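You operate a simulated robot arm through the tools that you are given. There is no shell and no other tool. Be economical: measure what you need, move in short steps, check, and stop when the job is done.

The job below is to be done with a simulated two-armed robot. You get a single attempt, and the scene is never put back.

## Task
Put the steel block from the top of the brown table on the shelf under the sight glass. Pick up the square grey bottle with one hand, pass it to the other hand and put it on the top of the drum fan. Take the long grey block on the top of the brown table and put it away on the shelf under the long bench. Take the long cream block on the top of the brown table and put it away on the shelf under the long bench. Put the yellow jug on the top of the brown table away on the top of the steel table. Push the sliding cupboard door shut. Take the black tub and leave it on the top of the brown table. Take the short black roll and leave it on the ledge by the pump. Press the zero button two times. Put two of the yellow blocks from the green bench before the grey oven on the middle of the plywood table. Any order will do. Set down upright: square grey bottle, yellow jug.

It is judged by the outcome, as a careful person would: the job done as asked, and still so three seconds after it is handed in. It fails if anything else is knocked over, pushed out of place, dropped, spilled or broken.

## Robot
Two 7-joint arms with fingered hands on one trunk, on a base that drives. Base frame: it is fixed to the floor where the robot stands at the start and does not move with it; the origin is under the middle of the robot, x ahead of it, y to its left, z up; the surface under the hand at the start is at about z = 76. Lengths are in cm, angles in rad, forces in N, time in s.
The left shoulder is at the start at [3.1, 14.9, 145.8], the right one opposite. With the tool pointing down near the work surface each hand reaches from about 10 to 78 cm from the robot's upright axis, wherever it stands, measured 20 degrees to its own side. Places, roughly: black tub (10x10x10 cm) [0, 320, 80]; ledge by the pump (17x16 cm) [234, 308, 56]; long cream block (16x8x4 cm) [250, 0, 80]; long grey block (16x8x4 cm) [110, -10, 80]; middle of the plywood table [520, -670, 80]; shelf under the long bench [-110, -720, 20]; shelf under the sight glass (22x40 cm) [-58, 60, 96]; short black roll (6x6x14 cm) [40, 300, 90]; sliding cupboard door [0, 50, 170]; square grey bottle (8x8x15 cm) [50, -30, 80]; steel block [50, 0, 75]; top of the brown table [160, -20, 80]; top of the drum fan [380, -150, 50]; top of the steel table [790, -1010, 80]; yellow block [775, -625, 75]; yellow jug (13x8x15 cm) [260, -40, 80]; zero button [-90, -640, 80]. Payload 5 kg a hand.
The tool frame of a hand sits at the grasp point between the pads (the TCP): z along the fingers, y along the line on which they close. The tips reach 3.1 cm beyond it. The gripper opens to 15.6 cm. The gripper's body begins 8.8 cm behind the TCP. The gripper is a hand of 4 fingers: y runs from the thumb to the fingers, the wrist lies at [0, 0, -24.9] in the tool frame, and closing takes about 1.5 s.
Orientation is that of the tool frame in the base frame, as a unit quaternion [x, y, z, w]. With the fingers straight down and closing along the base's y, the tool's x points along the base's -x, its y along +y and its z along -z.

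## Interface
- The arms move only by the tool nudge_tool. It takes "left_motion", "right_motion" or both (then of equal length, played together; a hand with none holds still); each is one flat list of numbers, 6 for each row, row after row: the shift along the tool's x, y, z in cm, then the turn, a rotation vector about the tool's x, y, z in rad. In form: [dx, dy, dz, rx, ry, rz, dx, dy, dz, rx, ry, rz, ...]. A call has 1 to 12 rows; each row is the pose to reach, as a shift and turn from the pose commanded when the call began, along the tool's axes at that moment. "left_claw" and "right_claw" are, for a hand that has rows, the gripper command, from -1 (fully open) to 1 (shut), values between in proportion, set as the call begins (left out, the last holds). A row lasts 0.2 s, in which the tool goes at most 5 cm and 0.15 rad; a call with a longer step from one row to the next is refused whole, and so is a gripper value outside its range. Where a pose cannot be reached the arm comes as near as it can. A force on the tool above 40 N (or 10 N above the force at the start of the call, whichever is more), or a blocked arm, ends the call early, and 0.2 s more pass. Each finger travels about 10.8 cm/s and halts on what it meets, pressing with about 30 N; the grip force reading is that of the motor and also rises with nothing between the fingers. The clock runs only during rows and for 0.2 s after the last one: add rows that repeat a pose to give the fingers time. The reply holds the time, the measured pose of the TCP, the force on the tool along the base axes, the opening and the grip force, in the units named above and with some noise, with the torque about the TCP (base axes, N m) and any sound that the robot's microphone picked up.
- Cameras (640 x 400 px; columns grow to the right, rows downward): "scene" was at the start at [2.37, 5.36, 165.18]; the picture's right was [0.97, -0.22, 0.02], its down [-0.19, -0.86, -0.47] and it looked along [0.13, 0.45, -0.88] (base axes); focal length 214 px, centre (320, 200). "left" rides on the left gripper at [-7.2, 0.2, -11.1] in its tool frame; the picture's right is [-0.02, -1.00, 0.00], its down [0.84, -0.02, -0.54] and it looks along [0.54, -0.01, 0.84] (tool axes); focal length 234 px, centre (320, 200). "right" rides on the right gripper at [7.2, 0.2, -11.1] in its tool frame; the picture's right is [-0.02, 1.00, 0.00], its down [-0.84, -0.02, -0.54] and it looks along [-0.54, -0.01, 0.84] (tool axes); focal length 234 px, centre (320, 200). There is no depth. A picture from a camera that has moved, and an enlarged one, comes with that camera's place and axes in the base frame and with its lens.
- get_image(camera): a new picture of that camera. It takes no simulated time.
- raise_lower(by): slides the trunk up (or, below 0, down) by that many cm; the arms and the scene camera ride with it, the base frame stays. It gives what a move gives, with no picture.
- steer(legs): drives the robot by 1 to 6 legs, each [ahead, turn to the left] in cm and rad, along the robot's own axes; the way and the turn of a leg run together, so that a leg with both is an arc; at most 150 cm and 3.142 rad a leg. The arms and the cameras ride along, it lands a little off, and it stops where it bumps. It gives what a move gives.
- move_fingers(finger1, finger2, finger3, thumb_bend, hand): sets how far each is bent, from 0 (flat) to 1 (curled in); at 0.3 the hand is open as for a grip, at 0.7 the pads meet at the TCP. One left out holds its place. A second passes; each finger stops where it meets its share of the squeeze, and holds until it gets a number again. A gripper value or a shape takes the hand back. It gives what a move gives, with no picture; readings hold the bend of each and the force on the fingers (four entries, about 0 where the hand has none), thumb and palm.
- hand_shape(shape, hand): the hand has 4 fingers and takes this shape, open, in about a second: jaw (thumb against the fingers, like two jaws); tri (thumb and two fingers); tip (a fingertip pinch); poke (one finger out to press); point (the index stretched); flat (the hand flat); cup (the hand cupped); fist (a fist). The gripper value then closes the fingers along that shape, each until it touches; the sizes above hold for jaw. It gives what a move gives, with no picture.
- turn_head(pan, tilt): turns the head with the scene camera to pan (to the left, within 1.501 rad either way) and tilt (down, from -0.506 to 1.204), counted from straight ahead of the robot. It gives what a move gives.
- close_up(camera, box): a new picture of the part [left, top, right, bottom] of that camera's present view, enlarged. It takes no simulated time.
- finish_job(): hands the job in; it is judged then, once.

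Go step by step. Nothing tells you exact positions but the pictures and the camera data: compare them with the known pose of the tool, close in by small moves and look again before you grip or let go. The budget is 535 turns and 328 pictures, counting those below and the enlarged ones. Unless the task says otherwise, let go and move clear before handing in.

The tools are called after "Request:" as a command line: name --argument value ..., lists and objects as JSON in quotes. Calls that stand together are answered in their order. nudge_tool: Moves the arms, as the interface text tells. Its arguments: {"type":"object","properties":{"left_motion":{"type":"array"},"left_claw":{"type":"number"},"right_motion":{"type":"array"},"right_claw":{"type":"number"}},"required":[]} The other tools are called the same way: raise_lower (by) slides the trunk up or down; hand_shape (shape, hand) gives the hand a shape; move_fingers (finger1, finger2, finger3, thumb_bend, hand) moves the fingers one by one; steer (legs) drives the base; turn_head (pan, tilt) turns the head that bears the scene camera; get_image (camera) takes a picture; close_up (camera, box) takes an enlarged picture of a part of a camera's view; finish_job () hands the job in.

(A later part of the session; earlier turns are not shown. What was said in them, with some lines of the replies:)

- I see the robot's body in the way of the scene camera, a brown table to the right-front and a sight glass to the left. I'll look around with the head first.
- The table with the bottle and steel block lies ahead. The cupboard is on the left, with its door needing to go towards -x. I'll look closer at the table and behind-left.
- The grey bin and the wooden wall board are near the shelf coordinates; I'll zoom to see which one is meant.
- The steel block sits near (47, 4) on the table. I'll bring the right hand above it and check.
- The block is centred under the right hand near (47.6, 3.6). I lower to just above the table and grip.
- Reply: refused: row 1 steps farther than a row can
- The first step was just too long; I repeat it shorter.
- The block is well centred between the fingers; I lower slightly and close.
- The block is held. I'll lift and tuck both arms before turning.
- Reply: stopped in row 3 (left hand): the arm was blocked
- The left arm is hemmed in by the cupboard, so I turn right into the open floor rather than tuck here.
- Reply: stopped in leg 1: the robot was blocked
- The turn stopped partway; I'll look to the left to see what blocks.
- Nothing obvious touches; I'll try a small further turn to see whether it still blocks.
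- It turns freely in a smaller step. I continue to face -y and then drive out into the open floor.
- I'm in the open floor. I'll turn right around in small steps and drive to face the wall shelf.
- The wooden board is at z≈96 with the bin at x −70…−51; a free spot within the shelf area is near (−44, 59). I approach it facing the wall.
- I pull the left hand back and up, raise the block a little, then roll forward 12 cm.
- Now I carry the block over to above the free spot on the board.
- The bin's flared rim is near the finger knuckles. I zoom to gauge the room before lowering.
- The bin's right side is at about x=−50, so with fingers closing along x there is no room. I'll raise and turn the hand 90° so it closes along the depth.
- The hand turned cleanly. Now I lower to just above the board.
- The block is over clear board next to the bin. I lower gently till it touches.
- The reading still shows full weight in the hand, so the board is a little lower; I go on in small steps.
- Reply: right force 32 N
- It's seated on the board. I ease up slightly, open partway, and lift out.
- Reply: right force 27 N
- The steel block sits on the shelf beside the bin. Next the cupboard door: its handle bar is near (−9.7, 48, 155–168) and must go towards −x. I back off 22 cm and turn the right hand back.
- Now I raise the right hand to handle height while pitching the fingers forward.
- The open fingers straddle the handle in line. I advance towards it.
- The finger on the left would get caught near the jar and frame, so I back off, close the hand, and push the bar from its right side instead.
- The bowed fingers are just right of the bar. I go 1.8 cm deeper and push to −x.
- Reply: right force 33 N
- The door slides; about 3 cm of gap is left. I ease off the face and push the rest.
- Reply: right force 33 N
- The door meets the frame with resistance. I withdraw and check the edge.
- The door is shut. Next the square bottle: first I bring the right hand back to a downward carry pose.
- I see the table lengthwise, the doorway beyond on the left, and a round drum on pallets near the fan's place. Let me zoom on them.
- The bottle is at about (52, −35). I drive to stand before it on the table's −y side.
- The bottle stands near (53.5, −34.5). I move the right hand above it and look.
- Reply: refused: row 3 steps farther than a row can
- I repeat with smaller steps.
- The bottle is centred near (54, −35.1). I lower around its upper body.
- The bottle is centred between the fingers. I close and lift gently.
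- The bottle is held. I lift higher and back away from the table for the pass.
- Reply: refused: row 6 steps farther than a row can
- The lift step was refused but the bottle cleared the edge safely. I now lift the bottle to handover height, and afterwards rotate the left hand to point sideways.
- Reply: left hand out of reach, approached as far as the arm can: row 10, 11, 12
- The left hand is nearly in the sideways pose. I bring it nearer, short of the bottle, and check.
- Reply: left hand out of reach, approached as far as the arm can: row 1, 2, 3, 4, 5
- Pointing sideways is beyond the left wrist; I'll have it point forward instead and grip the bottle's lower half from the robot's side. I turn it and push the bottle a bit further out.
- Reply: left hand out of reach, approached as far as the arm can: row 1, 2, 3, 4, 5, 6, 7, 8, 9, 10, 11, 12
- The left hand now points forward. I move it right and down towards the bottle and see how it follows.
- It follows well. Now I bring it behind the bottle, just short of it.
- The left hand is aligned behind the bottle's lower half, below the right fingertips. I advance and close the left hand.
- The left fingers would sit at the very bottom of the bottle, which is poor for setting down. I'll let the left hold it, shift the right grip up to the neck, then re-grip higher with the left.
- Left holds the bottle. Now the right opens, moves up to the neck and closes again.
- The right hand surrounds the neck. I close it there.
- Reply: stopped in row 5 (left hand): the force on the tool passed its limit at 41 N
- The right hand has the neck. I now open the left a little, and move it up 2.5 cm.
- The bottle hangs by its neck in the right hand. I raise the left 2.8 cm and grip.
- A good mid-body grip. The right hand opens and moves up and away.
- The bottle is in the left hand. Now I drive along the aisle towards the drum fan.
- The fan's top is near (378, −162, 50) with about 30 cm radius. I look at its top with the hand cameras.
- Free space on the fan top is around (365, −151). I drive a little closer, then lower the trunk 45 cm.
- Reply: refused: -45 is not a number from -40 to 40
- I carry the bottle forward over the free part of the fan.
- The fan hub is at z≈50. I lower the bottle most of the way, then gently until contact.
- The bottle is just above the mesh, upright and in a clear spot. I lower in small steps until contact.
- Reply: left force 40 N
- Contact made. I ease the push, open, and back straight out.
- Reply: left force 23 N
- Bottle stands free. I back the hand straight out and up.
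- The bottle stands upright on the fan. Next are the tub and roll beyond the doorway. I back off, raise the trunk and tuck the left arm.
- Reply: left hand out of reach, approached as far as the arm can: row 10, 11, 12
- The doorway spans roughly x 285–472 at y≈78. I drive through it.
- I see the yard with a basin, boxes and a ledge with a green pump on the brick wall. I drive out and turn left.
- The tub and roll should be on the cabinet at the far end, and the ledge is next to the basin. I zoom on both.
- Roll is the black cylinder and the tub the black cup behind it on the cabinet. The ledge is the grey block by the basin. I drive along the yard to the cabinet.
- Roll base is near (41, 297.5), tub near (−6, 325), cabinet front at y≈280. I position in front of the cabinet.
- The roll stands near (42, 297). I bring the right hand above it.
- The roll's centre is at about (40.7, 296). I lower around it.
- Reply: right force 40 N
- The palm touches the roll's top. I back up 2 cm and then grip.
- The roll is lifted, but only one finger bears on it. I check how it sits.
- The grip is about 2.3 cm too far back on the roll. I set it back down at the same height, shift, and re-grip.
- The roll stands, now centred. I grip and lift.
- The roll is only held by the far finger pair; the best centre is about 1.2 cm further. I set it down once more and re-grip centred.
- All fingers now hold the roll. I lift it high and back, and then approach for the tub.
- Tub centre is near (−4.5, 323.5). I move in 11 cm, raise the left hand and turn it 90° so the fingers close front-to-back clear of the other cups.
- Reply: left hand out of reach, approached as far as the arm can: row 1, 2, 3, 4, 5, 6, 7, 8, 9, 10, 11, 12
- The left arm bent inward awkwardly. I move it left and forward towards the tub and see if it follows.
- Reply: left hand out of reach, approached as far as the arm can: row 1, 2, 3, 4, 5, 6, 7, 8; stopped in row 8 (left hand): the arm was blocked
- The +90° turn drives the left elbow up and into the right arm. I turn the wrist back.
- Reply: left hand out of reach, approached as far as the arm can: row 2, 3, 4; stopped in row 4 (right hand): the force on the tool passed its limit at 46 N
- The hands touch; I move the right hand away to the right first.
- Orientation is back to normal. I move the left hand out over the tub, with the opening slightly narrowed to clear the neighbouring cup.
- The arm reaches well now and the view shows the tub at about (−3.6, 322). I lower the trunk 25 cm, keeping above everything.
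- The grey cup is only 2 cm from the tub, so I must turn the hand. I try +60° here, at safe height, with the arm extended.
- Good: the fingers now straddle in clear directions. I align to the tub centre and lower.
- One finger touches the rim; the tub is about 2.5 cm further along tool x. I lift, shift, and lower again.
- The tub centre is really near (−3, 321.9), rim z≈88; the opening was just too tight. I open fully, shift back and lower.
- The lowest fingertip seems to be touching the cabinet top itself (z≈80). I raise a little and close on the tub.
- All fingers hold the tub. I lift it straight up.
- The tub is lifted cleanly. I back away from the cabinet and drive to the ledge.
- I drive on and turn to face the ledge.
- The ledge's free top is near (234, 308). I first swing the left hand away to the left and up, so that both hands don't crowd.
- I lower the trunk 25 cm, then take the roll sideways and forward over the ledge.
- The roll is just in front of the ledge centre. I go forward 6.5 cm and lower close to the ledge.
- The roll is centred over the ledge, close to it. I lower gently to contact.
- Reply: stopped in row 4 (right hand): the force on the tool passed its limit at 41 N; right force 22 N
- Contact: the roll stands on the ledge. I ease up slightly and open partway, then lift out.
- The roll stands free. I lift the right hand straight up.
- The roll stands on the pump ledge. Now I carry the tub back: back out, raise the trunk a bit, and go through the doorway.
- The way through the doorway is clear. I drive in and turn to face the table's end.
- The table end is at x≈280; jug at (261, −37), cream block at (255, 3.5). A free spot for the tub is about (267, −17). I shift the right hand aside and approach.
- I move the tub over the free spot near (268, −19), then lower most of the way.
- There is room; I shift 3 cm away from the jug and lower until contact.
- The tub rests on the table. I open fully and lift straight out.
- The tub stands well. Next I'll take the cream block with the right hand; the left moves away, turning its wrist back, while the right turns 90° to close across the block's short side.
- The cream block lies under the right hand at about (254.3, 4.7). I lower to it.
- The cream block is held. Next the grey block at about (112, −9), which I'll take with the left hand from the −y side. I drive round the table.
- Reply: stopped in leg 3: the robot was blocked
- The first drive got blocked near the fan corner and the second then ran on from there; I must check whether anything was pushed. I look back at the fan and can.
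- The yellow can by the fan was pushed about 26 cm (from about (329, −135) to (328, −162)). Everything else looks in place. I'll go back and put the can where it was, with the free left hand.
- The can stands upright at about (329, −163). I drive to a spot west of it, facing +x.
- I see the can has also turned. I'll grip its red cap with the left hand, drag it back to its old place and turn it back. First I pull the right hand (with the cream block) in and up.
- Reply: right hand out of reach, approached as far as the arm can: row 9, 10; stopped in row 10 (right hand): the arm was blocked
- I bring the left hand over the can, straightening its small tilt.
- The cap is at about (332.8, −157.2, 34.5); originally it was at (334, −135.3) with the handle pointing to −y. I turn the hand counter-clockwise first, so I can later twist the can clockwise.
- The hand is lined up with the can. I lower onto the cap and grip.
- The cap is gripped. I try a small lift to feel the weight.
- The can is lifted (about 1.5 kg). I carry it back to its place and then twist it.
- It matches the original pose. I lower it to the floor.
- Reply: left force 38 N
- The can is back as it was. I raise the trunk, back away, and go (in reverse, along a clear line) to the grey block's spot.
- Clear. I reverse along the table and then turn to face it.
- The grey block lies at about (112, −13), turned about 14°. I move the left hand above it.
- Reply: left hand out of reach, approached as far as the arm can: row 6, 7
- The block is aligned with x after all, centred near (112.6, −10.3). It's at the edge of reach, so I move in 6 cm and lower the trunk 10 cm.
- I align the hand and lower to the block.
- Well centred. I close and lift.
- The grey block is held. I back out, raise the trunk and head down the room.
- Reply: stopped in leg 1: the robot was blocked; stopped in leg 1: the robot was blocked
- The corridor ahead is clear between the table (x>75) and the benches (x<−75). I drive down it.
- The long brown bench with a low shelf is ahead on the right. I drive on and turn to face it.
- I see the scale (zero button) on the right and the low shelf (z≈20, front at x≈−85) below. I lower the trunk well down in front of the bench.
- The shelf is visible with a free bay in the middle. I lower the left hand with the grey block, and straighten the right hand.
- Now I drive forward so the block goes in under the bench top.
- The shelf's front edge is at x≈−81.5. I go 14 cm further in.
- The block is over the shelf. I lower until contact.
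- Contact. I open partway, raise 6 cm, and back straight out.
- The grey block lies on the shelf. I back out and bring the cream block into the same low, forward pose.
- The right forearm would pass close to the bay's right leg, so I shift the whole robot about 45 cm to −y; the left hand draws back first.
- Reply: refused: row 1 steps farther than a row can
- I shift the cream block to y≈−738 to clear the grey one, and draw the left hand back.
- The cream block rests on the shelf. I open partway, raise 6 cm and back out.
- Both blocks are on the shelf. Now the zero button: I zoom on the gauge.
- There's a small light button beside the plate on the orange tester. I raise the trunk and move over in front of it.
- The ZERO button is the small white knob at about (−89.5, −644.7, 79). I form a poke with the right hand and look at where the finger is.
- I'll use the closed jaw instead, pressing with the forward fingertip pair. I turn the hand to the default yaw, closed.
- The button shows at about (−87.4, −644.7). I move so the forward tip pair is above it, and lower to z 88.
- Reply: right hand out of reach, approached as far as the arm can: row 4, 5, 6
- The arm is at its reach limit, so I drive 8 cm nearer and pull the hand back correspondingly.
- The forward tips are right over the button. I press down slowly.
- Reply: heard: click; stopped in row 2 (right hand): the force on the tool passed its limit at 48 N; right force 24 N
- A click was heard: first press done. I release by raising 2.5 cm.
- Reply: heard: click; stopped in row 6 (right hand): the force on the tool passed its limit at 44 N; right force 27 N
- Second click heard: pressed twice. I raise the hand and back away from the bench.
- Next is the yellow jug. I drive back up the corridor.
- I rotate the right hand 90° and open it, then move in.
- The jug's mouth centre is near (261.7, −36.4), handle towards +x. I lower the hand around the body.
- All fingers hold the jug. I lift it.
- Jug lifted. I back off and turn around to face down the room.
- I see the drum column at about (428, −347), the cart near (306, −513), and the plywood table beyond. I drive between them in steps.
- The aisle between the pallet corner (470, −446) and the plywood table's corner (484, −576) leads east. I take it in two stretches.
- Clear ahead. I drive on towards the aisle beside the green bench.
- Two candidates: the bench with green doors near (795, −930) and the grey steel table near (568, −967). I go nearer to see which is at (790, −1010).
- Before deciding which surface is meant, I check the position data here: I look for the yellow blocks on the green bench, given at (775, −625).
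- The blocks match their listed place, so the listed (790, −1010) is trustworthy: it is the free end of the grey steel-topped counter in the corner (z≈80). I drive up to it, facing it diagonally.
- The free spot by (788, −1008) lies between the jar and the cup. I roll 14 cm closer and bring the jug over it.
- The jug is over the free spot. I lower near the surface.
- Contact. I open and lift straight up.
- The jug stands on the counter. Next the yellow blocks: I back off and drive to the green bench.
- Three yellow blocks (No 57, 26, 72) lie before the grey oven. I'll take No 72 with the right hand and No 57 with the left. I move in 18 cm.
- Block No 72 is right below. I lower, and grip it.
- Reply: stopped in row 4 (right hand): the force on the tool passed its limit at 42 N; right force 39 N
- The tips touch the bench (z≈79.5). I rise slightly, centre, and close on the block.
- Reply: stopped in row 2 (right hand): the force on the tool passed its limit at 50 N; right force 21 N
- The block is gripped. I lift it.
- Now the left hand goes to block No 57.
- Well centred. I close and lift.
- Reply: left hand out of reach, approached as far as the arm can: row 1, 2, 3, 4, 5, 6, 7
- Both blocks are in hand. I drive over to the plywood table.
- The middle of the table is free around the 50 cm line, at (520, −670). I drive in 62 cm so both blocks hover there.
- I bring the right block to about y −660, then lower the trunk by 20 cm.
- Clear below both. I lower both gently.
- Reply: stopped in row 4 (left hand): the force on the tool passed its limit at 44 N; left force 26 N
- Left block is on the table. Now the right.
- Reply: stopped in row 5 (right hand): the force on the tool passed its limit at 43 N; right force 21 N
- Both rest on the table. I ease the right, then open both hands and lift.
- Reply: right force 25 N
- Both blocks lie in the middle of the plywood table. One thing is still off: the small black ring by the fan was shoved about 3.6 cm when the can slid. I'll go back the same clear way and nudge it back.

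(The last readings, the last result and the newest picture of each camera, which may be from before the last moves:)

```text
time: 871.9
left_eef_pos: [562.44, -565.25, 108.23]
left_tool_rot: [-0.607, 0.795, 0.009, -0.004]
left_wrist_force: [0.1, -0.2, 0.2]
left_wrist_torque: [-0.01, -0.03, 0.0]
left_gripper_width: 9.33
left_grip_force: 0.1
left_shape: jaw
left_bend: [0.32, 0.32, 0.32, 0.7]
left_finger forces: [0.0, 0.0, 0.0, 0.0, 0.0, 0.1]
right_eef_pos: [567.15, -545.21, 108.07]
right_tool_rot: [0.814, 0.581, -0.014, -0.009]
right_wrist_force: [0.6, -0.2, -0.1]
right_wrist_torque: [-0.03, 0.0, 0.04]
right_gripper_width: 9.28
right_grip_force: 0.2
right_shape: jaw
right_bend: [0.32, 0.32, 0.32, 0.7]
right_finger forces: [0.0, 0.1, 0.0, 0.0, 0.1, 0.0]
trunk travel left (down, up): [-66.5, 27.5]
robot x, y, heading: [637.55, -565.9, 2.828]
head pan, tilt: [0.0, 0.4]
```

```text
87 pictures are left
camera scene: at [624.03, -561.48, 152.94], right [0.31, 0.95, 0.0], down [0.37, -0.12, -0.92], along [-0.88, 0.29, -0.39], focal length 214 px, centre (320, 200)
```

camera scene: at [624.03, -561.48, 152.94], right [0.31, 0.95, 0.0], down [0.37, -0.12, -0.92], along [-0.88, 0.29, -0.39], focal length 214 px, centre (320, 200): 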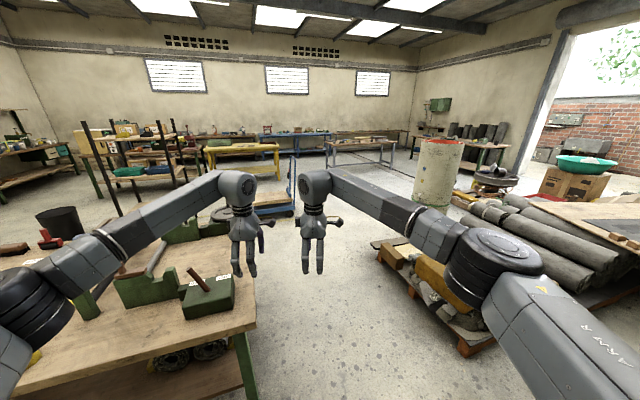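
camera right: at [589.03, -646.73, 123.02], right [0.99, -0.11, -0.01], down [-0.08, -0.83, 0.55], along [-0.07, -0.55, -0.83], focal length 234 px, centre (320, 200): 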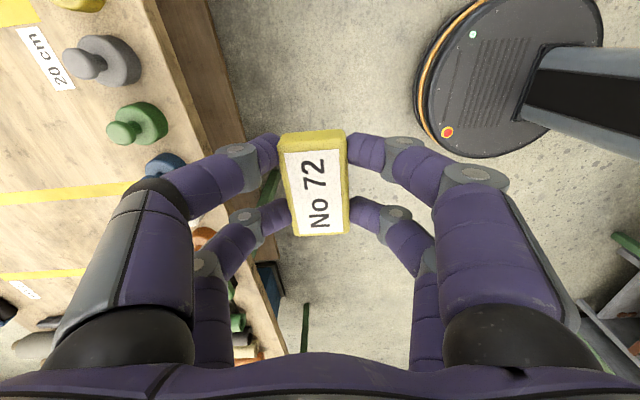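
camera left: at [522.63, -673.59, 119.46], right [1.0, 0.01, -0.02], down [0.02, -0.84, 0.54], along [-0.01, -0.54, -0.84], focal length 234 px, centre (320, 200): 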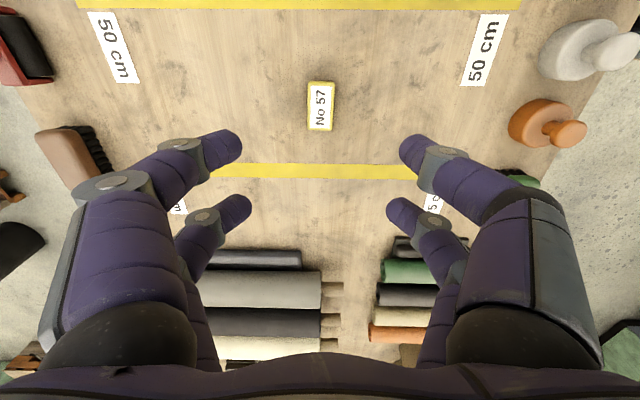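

My line would graze the table corner; I steer through the middle of the gap, y≈−508, instead.

Request:
steer --legs '[[0, -0.36], [93, 0]]'

Request:
steer --legs '[[0, 0.67]]'

Request:
get_image --camera "scene"

```text
time: 877.9
left_eef_pos: [495.86, -480.3, 108.24]
left_tool_rot: [-0.451, 0.893, 0.009, -0.003]
left_wrist_force: [0.1, 0.1, 0.2]
left_wrist_torque: [0.01, 0.02, 0.02]
left_gripper_width: 9.29
left_grip_force: 0.0
left_shape: jaw
left_bend: [0.32, 0.32, 0.32, 0.7]
left_finger forces: [0.1, 0.0, 0.1, 0.0, 0.0, 0.0]
right_eef_pos: [507.56, -463.34, 108.12]
right_tool_rot: [0.907, 0.421, -0.013, -0.011]
right_wrist_force: [-0.5, 1.1, 0.4]
right_wrist_torque: [0.0, 0.0, -0.03]
right_gripper_width: 9.3
right_grip_force: 0.1
right_shape: jaw
right_bend: [0.32, 0.32, 0.32, 0.7]
right_finger forces: [0.0, 0.1, 0.0, 0.1, 0.0, 0.1]
trunk travel left (down, up): [-66.5, 27.5]
robot x, y, heading: [565.74, -508.11, 2.458]
head pan, tilt: [0.0, 0.4]
```

```text
time: 880.0
left_eef_pos: [493.43, -529.11, 108.3]
left_tool_rot: [0.715, -0.699, -0.008, 0.006]
left_wrist_force: [0.7, 0.1, 0.4]
left_wrist_torque: [0.03, -0.02, 0.0]
left_gripper_width: 9.32
left_grip_force: 0.0
left_shape: jaw
left_bend: [0.32, 0.32, 0.32, 0.7]
left_finger forces: [0.0, 0.0, 0.0, 0.0, 0.0, 0.0]
right_eef_pos: [492.44, -508.4, 108.09]
right_tool_rot: [0.722, 0.692, -0.016, -0.005]
right_wrist_force: [0.0, 0.1, 0.7]
right_wrist_torque: [0.02, 0.04, -0.03]
right_gripper_width: 9.33
right_grip_force: 0.1
right_shape: jaw
right_bend: [0.32, 0.32, 0.32, 0.7]
right_finger forces: [0.1, 0.1, 0.1, 0.0, 0.0, 0.0]
trunk travel left (down, up): [-66.5, 27.5]
robot x, y, heading: [565.78, -507.85, 3.115]
head pan, tilt: [0.0, 0.4]
```

```text
86 pictures are left
camera scene: at [551.45, -507.71, 152.94], right [0.03, 1.0, 0.0], down [0.39, -0.01, -0.92], along [-0.92, 0.02, -0.39], focal length 214 px, centre (320, 200)
```

scene: 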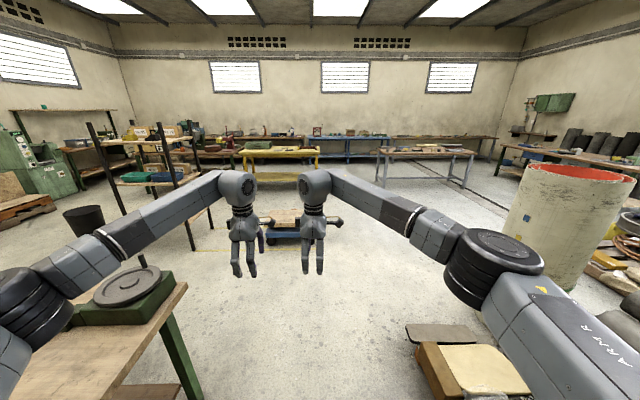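

Request:
steer --legs '[[130, 0], [0, -0.42], [0, -0.42], [110, 0], [112, 0]]'

Request:
get_image --camera "scene"

```text
time: 899.6
left_eef_pos: [235.24, -287.57, 108.21]
left_tool_rot: [-0.356, 0.935, 0.009, -0.002]
left_wrist_force: [-0.2, -0.5, -0.5]
left_wrist_torque: [-0.06, 0.04, 0.01]
left_gripper_width: 9.32
left_grip_force: 0.0
left_shape: jaw
left_bend: [0.32, 0.32, 0.32, 0.7]
left_finger forces: [0.0, 0.0, 0.0, 0.0, 0.0, 0.1]
right_eef_pos: [250.31, -273.41, 108.24]
right_tool_rot: [0.946, 0.324, -0.011, -0.011]
right_wrist_force: [0.4, -0.2, 0.4]
right_wrist_torque: [-0.02, -0.03, -0.02]
right_gripper_width: 9.3
right_grip_force: 0.2
right_shape: jaw
right_bend: [0.32, 0.32, 0.32, 0.7]
right_finger forces: [0.0, 0.1, 0.0, 0.0, 0.1, 0.0]
trunk travel left (down, up): [-66.5, 27.5]
robot x, y, heading: [298.03, -329.29, 2.247]
head pan, tilt: [0.0, 0.4]
```

```text
85 pictures are left
camera scene: at [288.96, -318.05, 152.95], right [0.78, 0.63, 0.0], down [0.24, -0.3, -0.92], along [-0.58, 0.72, -0.39], focal length 214 px, centre (320, 200)
```

scene: 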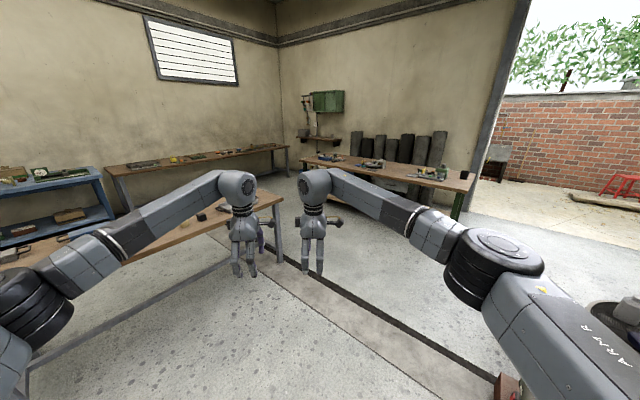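

Request:
steer --legs '[[0, -0.4], [90, 0], [82, 0], [0, -0.6], [0, -0.6], [0, -0.62]]'

Request:
turn_head --pan 0 --tilt 0.8

Request:
get_image --camera "scene"

```text
time: 914.6
left_eef_pos: [324.33, -140.07, 108.19]
left_tool_rot: [0.693, 0.721, 0.006, 0.008]
left_wrist_force: [0.2, 0.1, 0.1]
left_wrist_torque: [0.0, 0.02, -0.02]
left_gripper_width: 9.33
left_grip_force: 0.1
left_shape: jaw
left_bend: [0.32, 0.32, 0.32, 0.7]
left_finger forces: [0.1, 0.0, 0.1, 0.1, 0.0, 0.1]
right_eef_pos: [325.8, -160.56, 108.09]
right_tool_rot: [-0.698, 0.716, -0.006, 0.016]
right_wrist_force: [-0.1, -0.1, 0.1]
right_wrist_torque: [0.0, 0.05, 0.0]
right_gripper_width: 9.33
right_grip_force: 0.0
right_shape: jaw
right_bend: [0.32, 0.32, 0.32, 0.7]
right_finger forces: [0.1, 0.0, 0.1, 0.0, 0.0, 0.0]
trunk travel left (down, up): [-66.5, 27.5]
robot x, y, heading: [252.48, -161.9, -0.009]
head pan, tilt: [0.0, 0.4]
```

```text
time: 915.4
left_eef_pos: [324.39, -140.05, 108.32]
left_tool_rot: [0.693, 0.721, 0.006, 0.007]
left_wrist_force: [-0.3, 0.1, 0.4]
left_wrist_torque: [0.02, 0.0, -0.02]
left_gripper_width: 9.33
left_grip_force: 0.2
left_shape: jaw
left_bend: [0.32, 0.32, 0.32, 0.7]
left_finger forces: [0.1, 0.0, 0.0, 0.0, 0.0, 0.0]
right_eef_pos: [325.74, -160.68, 108.08]
right_tool_rot: [-0.698, 0.716, -0.006, 0.015]
right_wrist_force: [-0.2, -1.4, -1.2]
right_wrist_torque: [0.0, 0.01, 0.03]
right_gripper_width: 9.32
right_grip_force: 0.0
right_shape: jaw
right_bend: [0.32, 0.32, 0.32, 0.7]
right_finger forces: [0.1, 0.0, 0.0, 0.0, 0.0, 0.1]
trunk travel left (down, up): [-66.5, 27.5]
robot x, y, heading: [252.48, -161.97, -0.007]
head pan, tilt: [0.0, 0.799]
```

```text
84 pictures are left
camera scene: at [265.43, -162.25, 149.44], right [-0.01, -1.0, 0.0], down [-0.72, 0.01, -0.7], along [0.7, -0.01, -0.72], focal length 214 px, centre (320, 200)
```

scene: 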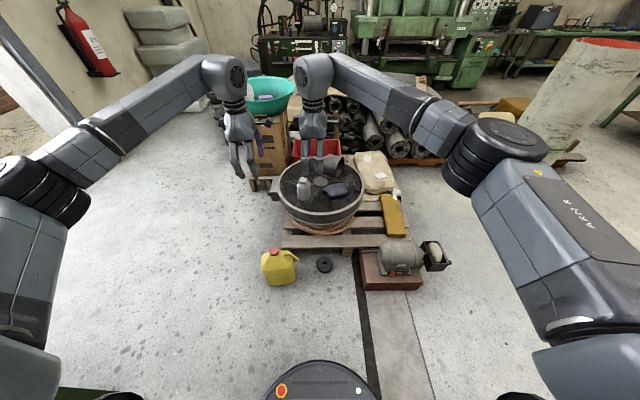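

The ring is at about (342.5, −166); it belongs at about (342, −162.9). I first pull the left hand well clear of the can, and turn and close the right hand.

Request:
nudge_tool --left_motion '[2, -2.7, -2.7, 0, 0, 0, 4, -5.4, -5.4, 0, 0, 0, 6, -8.1, -8.1, 0, 0, 0, 8, -10.8, -10.8, 0, 0, 0, 10, -13.5, -13.5, 0, 0, 0, 12, -16.2, -16.2, 0, 0, 0, 14, -18.9, -18.9, 0, 0, 0, 16, -21.6, -21.6, 0, 0, 0, 18, -24.3, -24, 0, 0, 0, 19, -26, -25, 0, 0, 0, 19, -26, -25, 0, 0, 0]' --right_motion '[1.5, 1, 0, 0, 0, 0.14, 3, 1.9, 0, 0, 0, 0.28, 4.5, 2.9, 0, 0, 0, 0.42, 6, 3.8, 0, 0, 0, 0.56, 7.5, 4.8, 0, 0, 0, 0.7, 9, 5.8, 0, 0, 0, 0.84, 10.5, 6.7, 0, 0, 0, 0.98, 12, 7.7, 0, 0, 0, 1.12, 13.5, 8.6, 0, 0, 0, 1.26, 15.2, 9.6, 0, 0, 0, 1.4, 15.2, 9.6, 0, 0, 0, 1.53]' --right_claw 1

Request:
steer --legs '[[15, 0]]'

Request:
get_image --camera "scene"

```text
time: 917.8
left_eef_pos: [298.19, -122.35, 132.11]
left_tool_rot: [0.693, 0.721, 0.004, 0.005]
left_wrist_force: [-1.5, -0.3, 7.2]
left_wrist_torque: [-0.03, -0.31, -0.03]
left_gripper_width: 9.34
left_grip_force: 0.0
left_shape: jaw
left_bend: [0.32, 0.32, 0.32, 0.7]
left_finger forces: [0.0, 0.0, 0.0, 0.1, 0.0, 0.0]
left hand out of reach, approached as far as the arm can: row 10, 11
right_eef_pos: [315.69, -175.53, 107.63]
right_tool_rot: [-0.006, 1.0, 0.006, 0.015]
right_wrist_force: [0.6, 1.1, 0.2]
right_wrist_torque: [0.01, 0.06, 0.0]
right_gripper_width: 0.01
right_grip_force: 29.7
right_shape: jaw
right_bend: [0.7, 0.7, 0.7, 0.7]
right_finger forces: [0.1, 0.1, 0.0, 0.0, 0.1, 0.0]
trunk travel left (down, up): [-66.5, 27.5]
robot x, y, heading: [252.31, -161.96, -0.012]
head pan, tilt: [0.0, 0.799]
```

```text
time: 919.2
left_eef_pos: [312.54, -122.59, 132.32]
left_tool_rot: [0.693, 0.721, 0.008, 0.007]
left_wrist_force: [0.2, -0.8, -0.7]
left_wrist_torque: [0.02, -0.01, 0.0]
left_gripper_width: 9.31
left_grip_force: 0.0
left_shape: jaw
left_bend: [0.32, 0.32, 0.32, 0.7]
left_finger forces: [0.0, 0.0, 0.1, 0.0, 0.0, 0.0]
right_eef_pos: [330.26, -175.88, 107.62]
right_tool_rot: [-0.007, 1.0, 0.006, 0.016]
right_wrist_force: [-0.3, 0.1, 0.2]
right_wrist_torque: [-0.02, -0.03, 0.04]
right_gripper_width: 0.0
right_grip_force: 29.7
right_shape: jaw
right_bend: [0.7, 0.7, 0.7, 0.7]
right_finger forces: [0.0, 0.0, 0.0, 0.1, 0.0, 0.0]
trunk travel left (down, up): [-66.5, 27.5]
robot x, y, heading: [267.1, -162.31, -0.005]
head pan, tilt: [0.0, 0.799]
```

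```text
83 pictures are left
camera scene: at [279.81, -162.46, 149.46], right [-0.01, -1.0, 0.0], down [-0.72, 0.01, -0.7], along [0.7, -0.01, -0.72], focal length 214 px, centre (320, 200)
```

scene: 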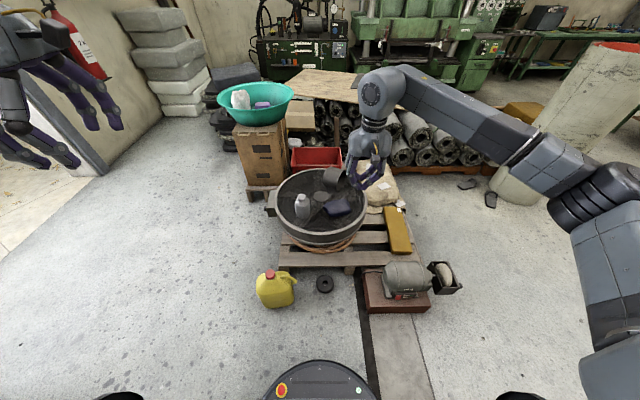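

Request:
raise_lower --by -40

Request:
raise_lower --by -22

Request:
get_image --camera "scene"

Request:
get_image --camera "right"

```text
time: 923.0
left_eef_pos: [312.81, -122.6, 92.19]
left_tool_rot: [0.693, 0.721, 0.007, 0.007]
left_wrist_force: [-0.3, -0.5, 0.1]
left_wrist_torque: [0.05, -0.03, 0.0]
left_gripper_width: 9.34
left_grip_force: 0.0
left_shape: jaw
left_bend: [0.32, 0.32, 0.32, 0.7]
left_finger forces: [0.0, 0.0, 0.0, 0.0, 0.0, 0.0]
right_eef_pos: [330.29, -175.72, 67.66]
right_tool_rot: [-0.007, 1.0, 0.007, 0.016]
right_wrist_force: [-0.8, 0.1, -0.3]
right_wrist_torque: [0.01, -0.04, -0.02]
right_gripper_width: 0.0
right_grip_force: 30.1
right_shape: jaw
right_bend: [0.7, 0.7, 0.7, 0.7]
right_finger forces: [0.0, 0.0, 0.0, 0.0, 0.0, 0.0]
trunk travel left (down, up): [-26.5, 67.5]
robot x, y, heading: [266.55, -162.53, -0.014]
head pan, tilt: [0.0, 0.799]
```

```text
time: 925.4
left_eef_pos: [312.94, -122.57, 70.17]
left_tool_rot: [0.693, 0.721, 0.007, 0.008]
left_wrist_force: [-0.5, 0.3, -0.1]
left_wrist_torque: [-0.04, -0.03, -0.03]
left_gripper_width: 9.36
left_grip_force: 0.0
left_shape: jaw
left_bend: [0.32, 0.32, 0.32, 0.7]
left_finger forces: [0.0, 0.0, 0.0, 0.1, 0.0, 0.0]
right_eef_pos: [330.41, -175.78, 45.56]
right_tool_rot: [-0.007, 1.0, 0.006, 0.015]
right_wrist_force: [0.9, 0.4, -0.2]
right_wrist_torque: [-0.05, 0.0, 0.01]
right_gripper_width: 0.0
right_grip_force: 29.8
right_shape: jaw
right_bend: [0.7, 0.7, 0.7, 0.7]
right_finger forces: [0.0, 0.0, 0.0, 0.1, 0.0, 0.0]
trunk travel left (down, up): [-4.5, 89.5]
robot x, y, heading: [267.14, -162.46, -0.008]
head pan, tilt: [0.0, 0.799]
```

```text
82 pictures are left
camera scene: at [280.02, -162.43, 87.44], right [-0.01, -1.0, 0.0], down [-0.72, 0.01, -0.7], along [0.7, -0.01, -0.72], focal length 214 px, centre (320, 200)
```

scene: 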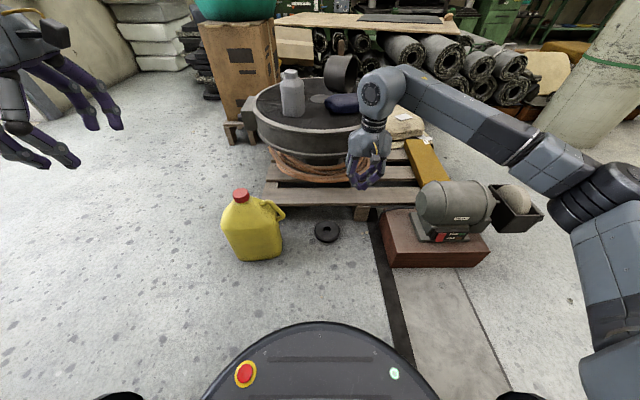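

```text
81 pictures are left
camera right: at [322.88, -176.02, 56.5], right [0.01, 1.0, 0.01], down [0.82, -0.02, 0.57], along [0.57, 0.01, -0.82], focal length 234 px, centre (320, 200)
```

right: 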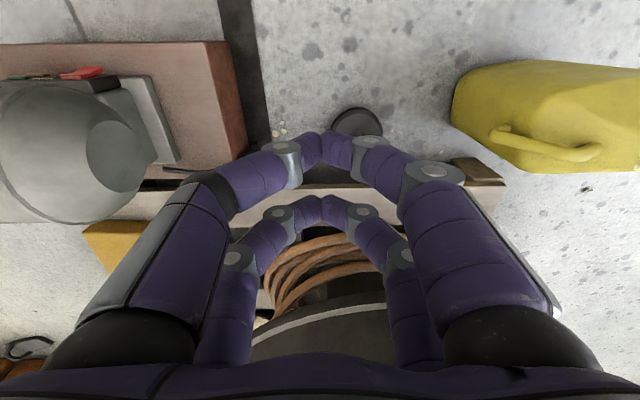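

I bring the closed right hand down behind the ring (its −y side), just above the floor.

Request:
nudge_tool --right_motion '[-3, -0.4, 2, 0, 0, 0, -6, -0.8, 5, 0, 0, 0, -9, -1.6, 8, 0, 0, 0, -9.6, -2, 12.5, 0, 0, 0, -9.6, -2, 17, 0, 0, 0, -9.6, -2, 21.5, 0, 0, 0, -9.6, -2, 26, 0, 0, 0, -9.6, -2, 30.5, 0, 0, 0, -9.6, -2, 35, 0, 0, 0, -9.6, -2, 35, 0, 0, 0]'

Request:
get_image --camera "right"

Request:
close_up --camera "scene" --box '[240, 130, 440, 290]'

```text
time: 927.6
left_eef_pos: [312.88, -122.58, 70.28]
left_tool_rot: [0.694, 0.72, 0.006, 0.008]
left_wrist_force: [0.8, -0.3, 0.1]
left_wrist_torque: [-0.01, 0.03, 0.02]
left_gripper_width: 9.32
left_grip_force: 0.1
left_shape: jaw
left_bend: [0.32, 0.32, 0.32, 0.7]
left_finger forces: [0.0, 0.0, 0.0, 0.0, 0.0, 0.1]
right_eef_pos: [340.91, -177.29, 10.96]
right_tool_rot: [-0.007, 1.0, 0.006, 0.016]
right_wrist_force: [0.3, 0.7, -1.3]
right_wrist_torque: [0.0, 0.06, 0.0]
right_gripper_width: 0.02
right_grip_force: 30.2
right_shape: jaw
right_bend: [0.7, 0.7, 0.7, 0.7]
right_finger forces: [0.0, 0.0, 0.0, 0.0, 0.0, 0.1]
trunk travel left (down, up): [-4.5, 89.5]
robot x, y, heading: [266.78, -162.2, -0.012]
head pan, tilt: [0.0, 0.799]
```

```text
80 pictures are left
camera right: at [333.54, -177.52, 21.84], right [0.01, 1.0, 0.01], down [0.82, -0.02, 0.57], along [0.57, 0.01, -0.82], focal length 234 px, centre (320, 200)
```

right: 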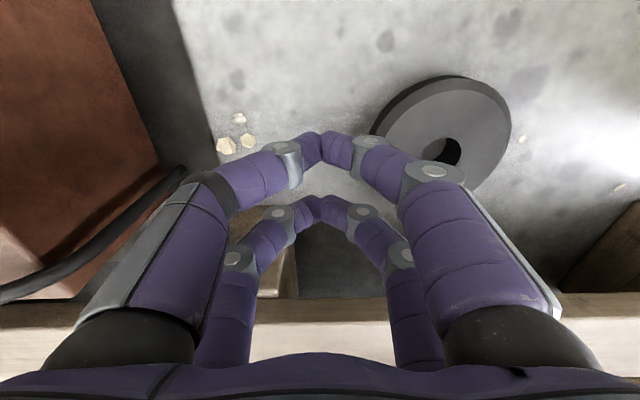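

```text
2.50 times, centred on (340, 210) of scene
camera zoom: at [280.04, -162.43, 87.43], right [-0.01, -1.0, 0.0], down [-0.72, 0.01, -0.7], along [0.7, -0.01, -0.72], focal length 536 px, centre (270, 175)
```

zoom: 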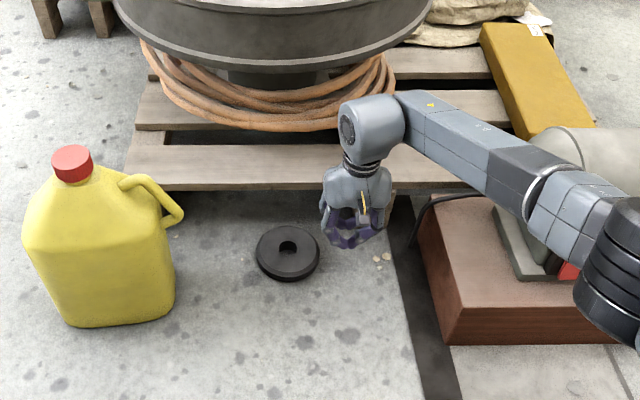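

The hand is beside the ring. I lower close to the floor and push it about 3.4 cm in +y.

Request:
nudge_tool --right_motion '[0, 0, 3, 0, 0, 0, 0, 0, 5.5, 0, 0, 0, 0, 0, 6.4, 0, 0, 0, 0, 0, 6.4, 0, 0, 0]'

Request:
get_image --camera "right"

```text
time: 928.6
left_eef_pos: [312.73, -122.54, 70.27]
left_tool_rot: [0.693, 0.721, 0.006, 0.007]
left_wrist_force: [-0.2, 0.0, -0.3]
left_wrist_torque: [0.0, -0.03, -0.01]
left_gripper_width: 9.35
left_grip_force: 0.1
left_shape: jaw
left_bend: [0.32, 0.32, 0.32, 0.7]
left_finger forces: [0.1, 0.1, 0.0, 0.0, 0.0, 0.0]
right_eef_pos: [341.4, -177.2, 4.34]
right_tool_rot: [-0.007, 1.0, 0.007, 0.015]
right_wrist_force: [-0.3, 0.1, 0.5]
right_wrist_torque: [0.0, 0.01, -0.03]
right_gripper_width: 0.0
right_grip_force: 30.1
right_shape: jaw
right_bend: [0.7, 0.7, 0.7, 0.7]
right_finger forces: [0.1, 0.1, 0.0, 0.1, 0.0, 0.0]
trunk travel left (down, up): [-4.5, 89.5]
robot x, y, heading: [267.03, -162.07, -0.012]
head pan, tilt: [0.0, 0.799]
```

```text
78 pictures are left
camera right: at [333.83, -177.44, 15.27], right [0.01, 1.0, 0.01], down [0.82, -0.02, 0.57], along [0.57, 0.01, -0.82], focal length 234 px, centre (320, 200)
```

right: 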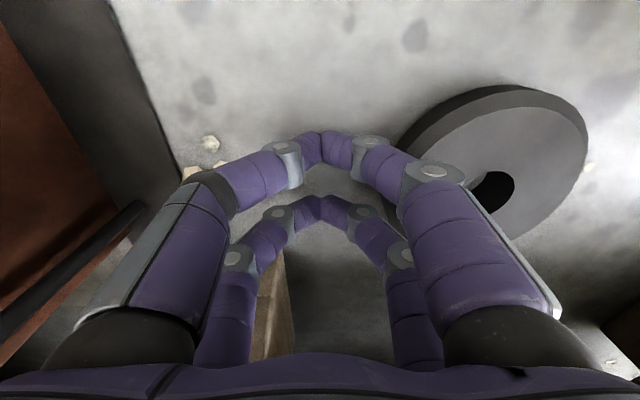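

Request:
nudge_tool --right_motion '[0, 1, 0, 0, 0, 0, 0, 2, 0, 0, 0, 0, 0, 3, 0, 0, 0, 0, 0, 3, 0, 0, 0, 0]'

Request:
close_up --camera "scene" --box '[240, 130, 440, 290]'

```text
time: 929.6
left_eef_pos: [312.77, -122.55, 70.27]
left_tool_rot: [0.693, 0.721, 0.007, 0.008]
left_wrist_force: [-0.2, -0.9, -1.3]
left_wrist_torque: [0.01, -0.02, 0.02]
left_gripper_width: 9.34
left_grip_force: 0.0
left_shape: jaw
left_bend: [0.32, 0.32, 0.32, 0.7]
left_finger forces: [0.0, 0.1, 0.1, 0.0, 0.0, 0.0]
right_eef_pos: [341.18, -174.21, 4.52]
right_tool_rot: [-0.007, 1.0, 0.006, 0.015]
right_wrist_force: [-0.9, -1.8, 1.9]
right_wrist_torque: [0.02, 0.03, 0.0]
right_gripper_width: 0.01
right_grip_force: 29.4
right_shape: jaw
right_bend: [0.7, 0.7, 0.7, 0.7]
right_finger forces: [0.0, 0.0, 0.0, 0.0, 0.0, 0.0]
trunk travel left (down, up): [-4.5, 89.5]
robot x, y, heading: [266.65, -162.31, -0.013]
head pan, tilt: [0.0, 0.799]
```

```text
2.50 times, centred on (340, 210) of scene
camera zoom: at [280.01, -162.42, 87.44], right [-0.01, -1.0, 0.0], down [-0.72, 0.01, -0.7], along [0.7, -0.01, -0.72], focal length 536 px, centre (270, 175)
```

zoom: 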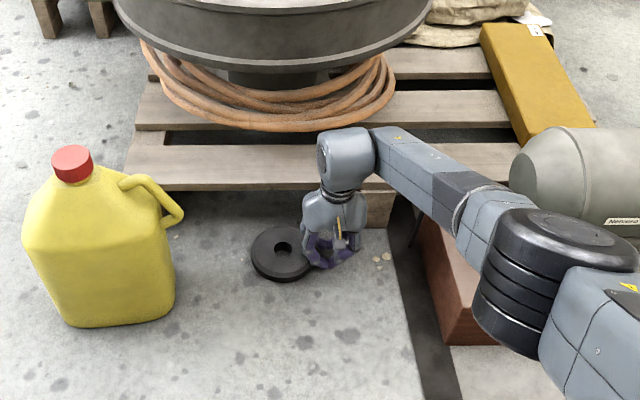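

It moved 1 cm. I push 2.4 cm more.

Request:
nudge_tool --right_motion '[0, 0.8, 0, 0, 0, 0, 0, 1.6, 0, 0, 0, 0, 0, 2.4, 0, 0, 0, 0, 0, 2.4, 0, 0, 0, 0]'

Request:
close_up --camera "scene" --box '[240, 130, 440, 290]'

```text
time: 930.6
left_eef_pos: [312.69, -122.64, 70.31]
left_tool_rot: [0.693, 0.72, 0.008, 0.008]
left_wrist_force: [0.6, 0.1, -0.3]
left_wrist_torque: [0.03, 0.0, -0.01]
left_gripper_width: 9.33
left_grip_force: 0.0
left_shape: jaw
left_bend: [0.32, 0.32, 0.32, 0.7]
left_finger forces: [0.0, 0.1, 0.0, 0.0, 0.0, 0.1]
right_eef_pos: [341.15, -171.82, 4.65]
right_tool_rot: [-0.007, 1.0, 0.006, 0.015]
right_wrist_force: [-0.7, -4.4, 4.9]
right_wrist_torque: [0.04, -0.09, -0.08]
right_gripper_width: 0.0
right_grip_force: 30.0
right_shape: jaw
right_bend: [0.7, 0.7, 0.7, 0.7]
right_finger forces: [0.0, 0.0, 0.1, 0.1, 0.0, 0.0]
trunk travel left (down, up): [-4.5, 89.5]
robot x, y, heading: [266.85, -162.38, -0.013]
head pan, tilt: [0.0, 0.799]
```

```text
2.50 times, centred on (340, 210) of scene
camera zoom: at [280.0, -162.42, 87.44], right [-0.01, -1.0, 0.0], down [-0.72, 0.01, -0.7], along [0.7, -0.01, -0.72], focal length 536 px, centre (270, 175)
```

zoom: 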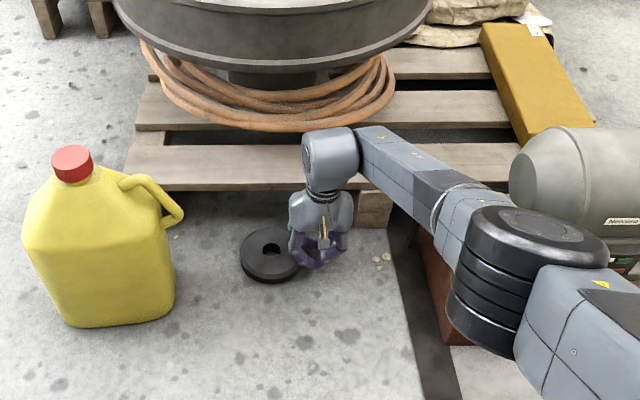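

The ring is back within about half a centimetre. I withdraw the hand: away, up, then raise the trunk and back off.

Request:
nudge_tool --right_motion '[0, -1.5, 0, 0, 0, 0, 0, -3, 0, 0, 0, 0, 0, -4, -3, 0, 0, 0, 0, -4, -7.5, 0, 0, 0, 0, -4, -12, 0, 0, 0, 0, -4, -16.5, 0, 0, 0, 0, -4, -21, 0, 0, 0, 0, -4, -25.5, 0, 0, 0, 0, -4, -30, 0, 0, 0, 2, -4, -34, 0, 0, 0, 5, -4, -37, 0, 0, 0, 8, -4, -40, 0, 0, 0]'

Request:
raise_lower --by 40

Request:
steer --legs '[[-40, 0]]'

Request:
get_image --camera "scene"

```text
time: 933.2
left_eef_pos: [312.75, -122.53, 70.38]
left_tool_rot: [0.694, 0.72, 0.006, 0.008]
left_wrist_force: [-0.7, 0.5, -0.1]
left_wrist_torque: [0.0, 0.0, -0.03]
left_gripper_width: 9.33
left_grip_force: 0.2
left_shape: jaw
left_bend: [0.32, 0.32, 0.32, 0.7]
left_finger forces: [0.0, 0.0, 0.0, 0.1, 0.0, 0.1]
right_eef_pos: [331.88, -176.25, 44.13]
right_tool_rot: [-0.007, 1.0, 0.006, 0.015]
right_wrist_force: [-0.4, 0.4, 0.7]
right_wrist_torque: [0.03, 0.01, 0.01]
right_gripper_width: 0.0
right_grip_force: 30.2
right_shape: jaw
right_bend: [0.7, 0.7, 0.7, 0.7]
right_finger forces: [0.1, 0.1, 0.1, 0.0, 0.0, 0.1]
trunk travel left (down, up): [-4.5, 89.5]
robot x, y, heading: [266.84, -162.51, -0.008]
head pan, tilt: [0.0, 0.799]
```

```text
time: 937.0
left_eef_pos: [312.83, -122.54, 110.17]
left_tool_rot: [0.693, 0.72, 0.007, 0.007]
left_wrist_force: [-0.4, 0.4, 0.2]
left_wrist_torque: [-0.02, 0.0, -0.01]
left_gripper_width: 9.34
left_grip_force: 0.0
left_shape: jaw
left_bend: [0.32, 0.32, 0.32, 0.7]
left_finger forces: [0.0, 0.0, 0.0, 0.0, 0.0, 0.1]
right_eef_pos: [331.97, -176.2, 84.09]
right_tool_rot: [-0.007, 1.0, 0.006, 0.015]
right_wrist_force: [-0.4, 0.4, 0.1]
right_wrist_torque: [0.0, -0.01, 0.0]
right_gripper_width: 0.0
right_grip_force: 29.8
right_shape: jaw
right_bend: [0.7, 0.7, 0.7, 0.7]
right_finger forces: [0.1, 0.0, 0.1, 0.1, 0.0, 0.1]
trunk travel left (down, up): [-44.5, 49.5]
robot x, y, heading: [266.99, -162.76, -0.014]
head pan, tilt: [0.0, 0.799]
```

```text
time: 939.4
left_eef_pos: [273.41, -122.19, 110.31]
left_tool_rot: [0.692, 0.722, 0.007, 0.008]
left_wrist_force: [-0.5, -0.3, 0.1]
left_wrist_torque: [-0.02, -0.03, 0.02]
left_gripper_width: 9.31
left_grip_force: 0.0
left_shape: jaw
left_bend: [0.32, 0.32, 0.32, 0.7]
left_finger forces: [0.0, 0.0, 0.1, 0.0, 0.0, 0.0]
right_eef_pos: [292.82, -175.79, 84.08]
right_tool_rot: [-0.009, 1.0, 0.006, 0.017]
right_wrist_force: [-0.2, 0.5, 0.6]
right_wrist_torque: [-0.01, -0.04, 0.0]
right_gripper_width: 0.0
right_grip_force: 30.1
right_shape: jaw
right_bend: [0.7, 0.7, 0.7, 0.7]
right_finger forces: [0.0, 0.1, 0.1, 0.1, 0.0, 0.0]
trunk travel left (down, up): [-44.5, 49.5]
robot x, y, heading: [228.0, -161.89, -0.004]
head pan, tilt: [0.0, 0.799]
```

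```text
75 pictures are left
camera scene: at [240.83, -162.03, 127.44], right [-0.01, -1.0, 0.0], down [-0.72, 0.01, -0.7], along [0.7, -0.01, -0.72], focal length 214 px, centre (320, 200)
```

scene: 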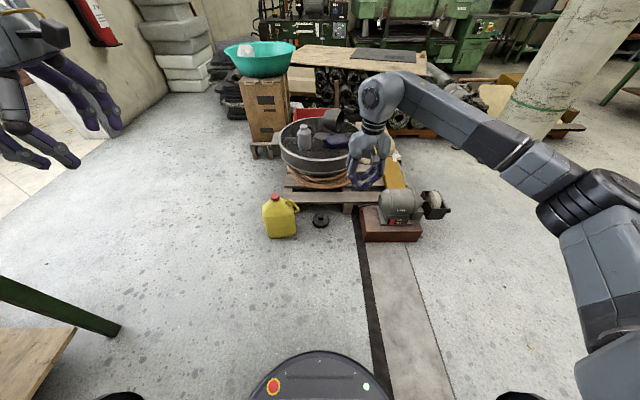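

The fan area is as it was, bottle upright. A last glance at the brown table before handing in.

Request:
turn_head --pan 1.3 --tilt 0.5

Request:
get_image --camera "scene"

```text
time: 940.9
left_eef_pos: [273.5, -122.24, 110.23]
left_tool_rot: [0.692, 0.722, 0.006, 0.007]
left_wrist_force: [-0.2, -0.7, -0.4]
left_wrist_torque: [0.02, -0.02, 0.02]
left_gripper_width: 9.34
left_grip_force: 0.1
left_shape: jaw
left_bend: [0.32, 0.32, 0.32, 0.7]
left_finger forces: [0.0, 0.1, 0.0, 0.1, 0.0, 0.0]
right_eef_pos: [292.75, -175.75, 84.04]
right_tool_rot: [-0.009, 1.0, 0.006, 0.014]
right_wrist_force: [1.2, 0.5, -0.5]
right_wrist_torque: [0.02, 0.02, 0.03]
right_gripper_width: 0.0
right_grip_force: 30.3
right_shape: jaw
right_bend: [0.7, 0.7, 0.7, 0.7]
right_finger forces: [0.0, 0.0, 0.0, 0.0, 0.1, 0.1]
trunk travel left (down, up): [-44.5, 49.5]
robot x, y, heading: [228.1, -162.07, -0.009]
head pan, tilt: [1.3, 0.499]
```

```text
74 pictures are left
camera scene: at [235.34, -153.22, 130.03], right [0.96, -0.28, 0.0], down [-0.13, -0.46, -0.88], along [0.24, 0.84, -0.48], focal length 214 px, centre (320, 200)
```

scene: 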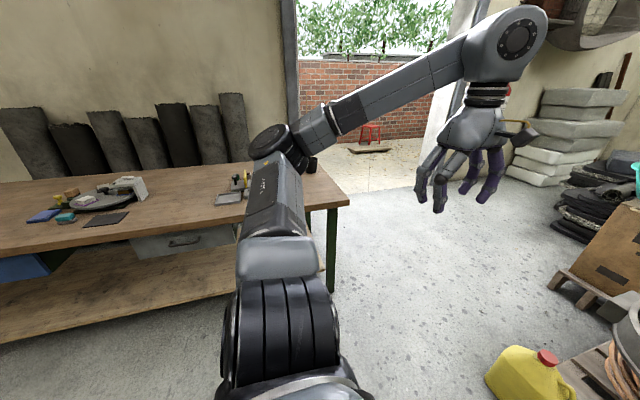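

The table's other things and the tub look as they should, and both hands are empty and clear. I hand the job in.

Request:
finish_job

```text
The job is handed in.
```

I've handed the job in with every item done; I know of two things that could count against it.

- **Steel table:** two surfaces fitted the description. I put the jug on the free end of the grey counter at about (788, −1008), because that matches the listed spot. A separate grey table stands near (570, −998), and if that one was meant, the jug is in the wrong place.
- **Yellow can and black ring by the fan:** my base pushed the can about 27 cm, and the can moved the ring about 3.5 cm. I put the can back in its old spot and orientation, and pushed the ring back to within about 1 cm.

The steel block, bottle, both long blocks, door, tub, roll and yellow blocks went where you asked. The bottle and jug stand upright, and the zero button clicked on each of its two presses.
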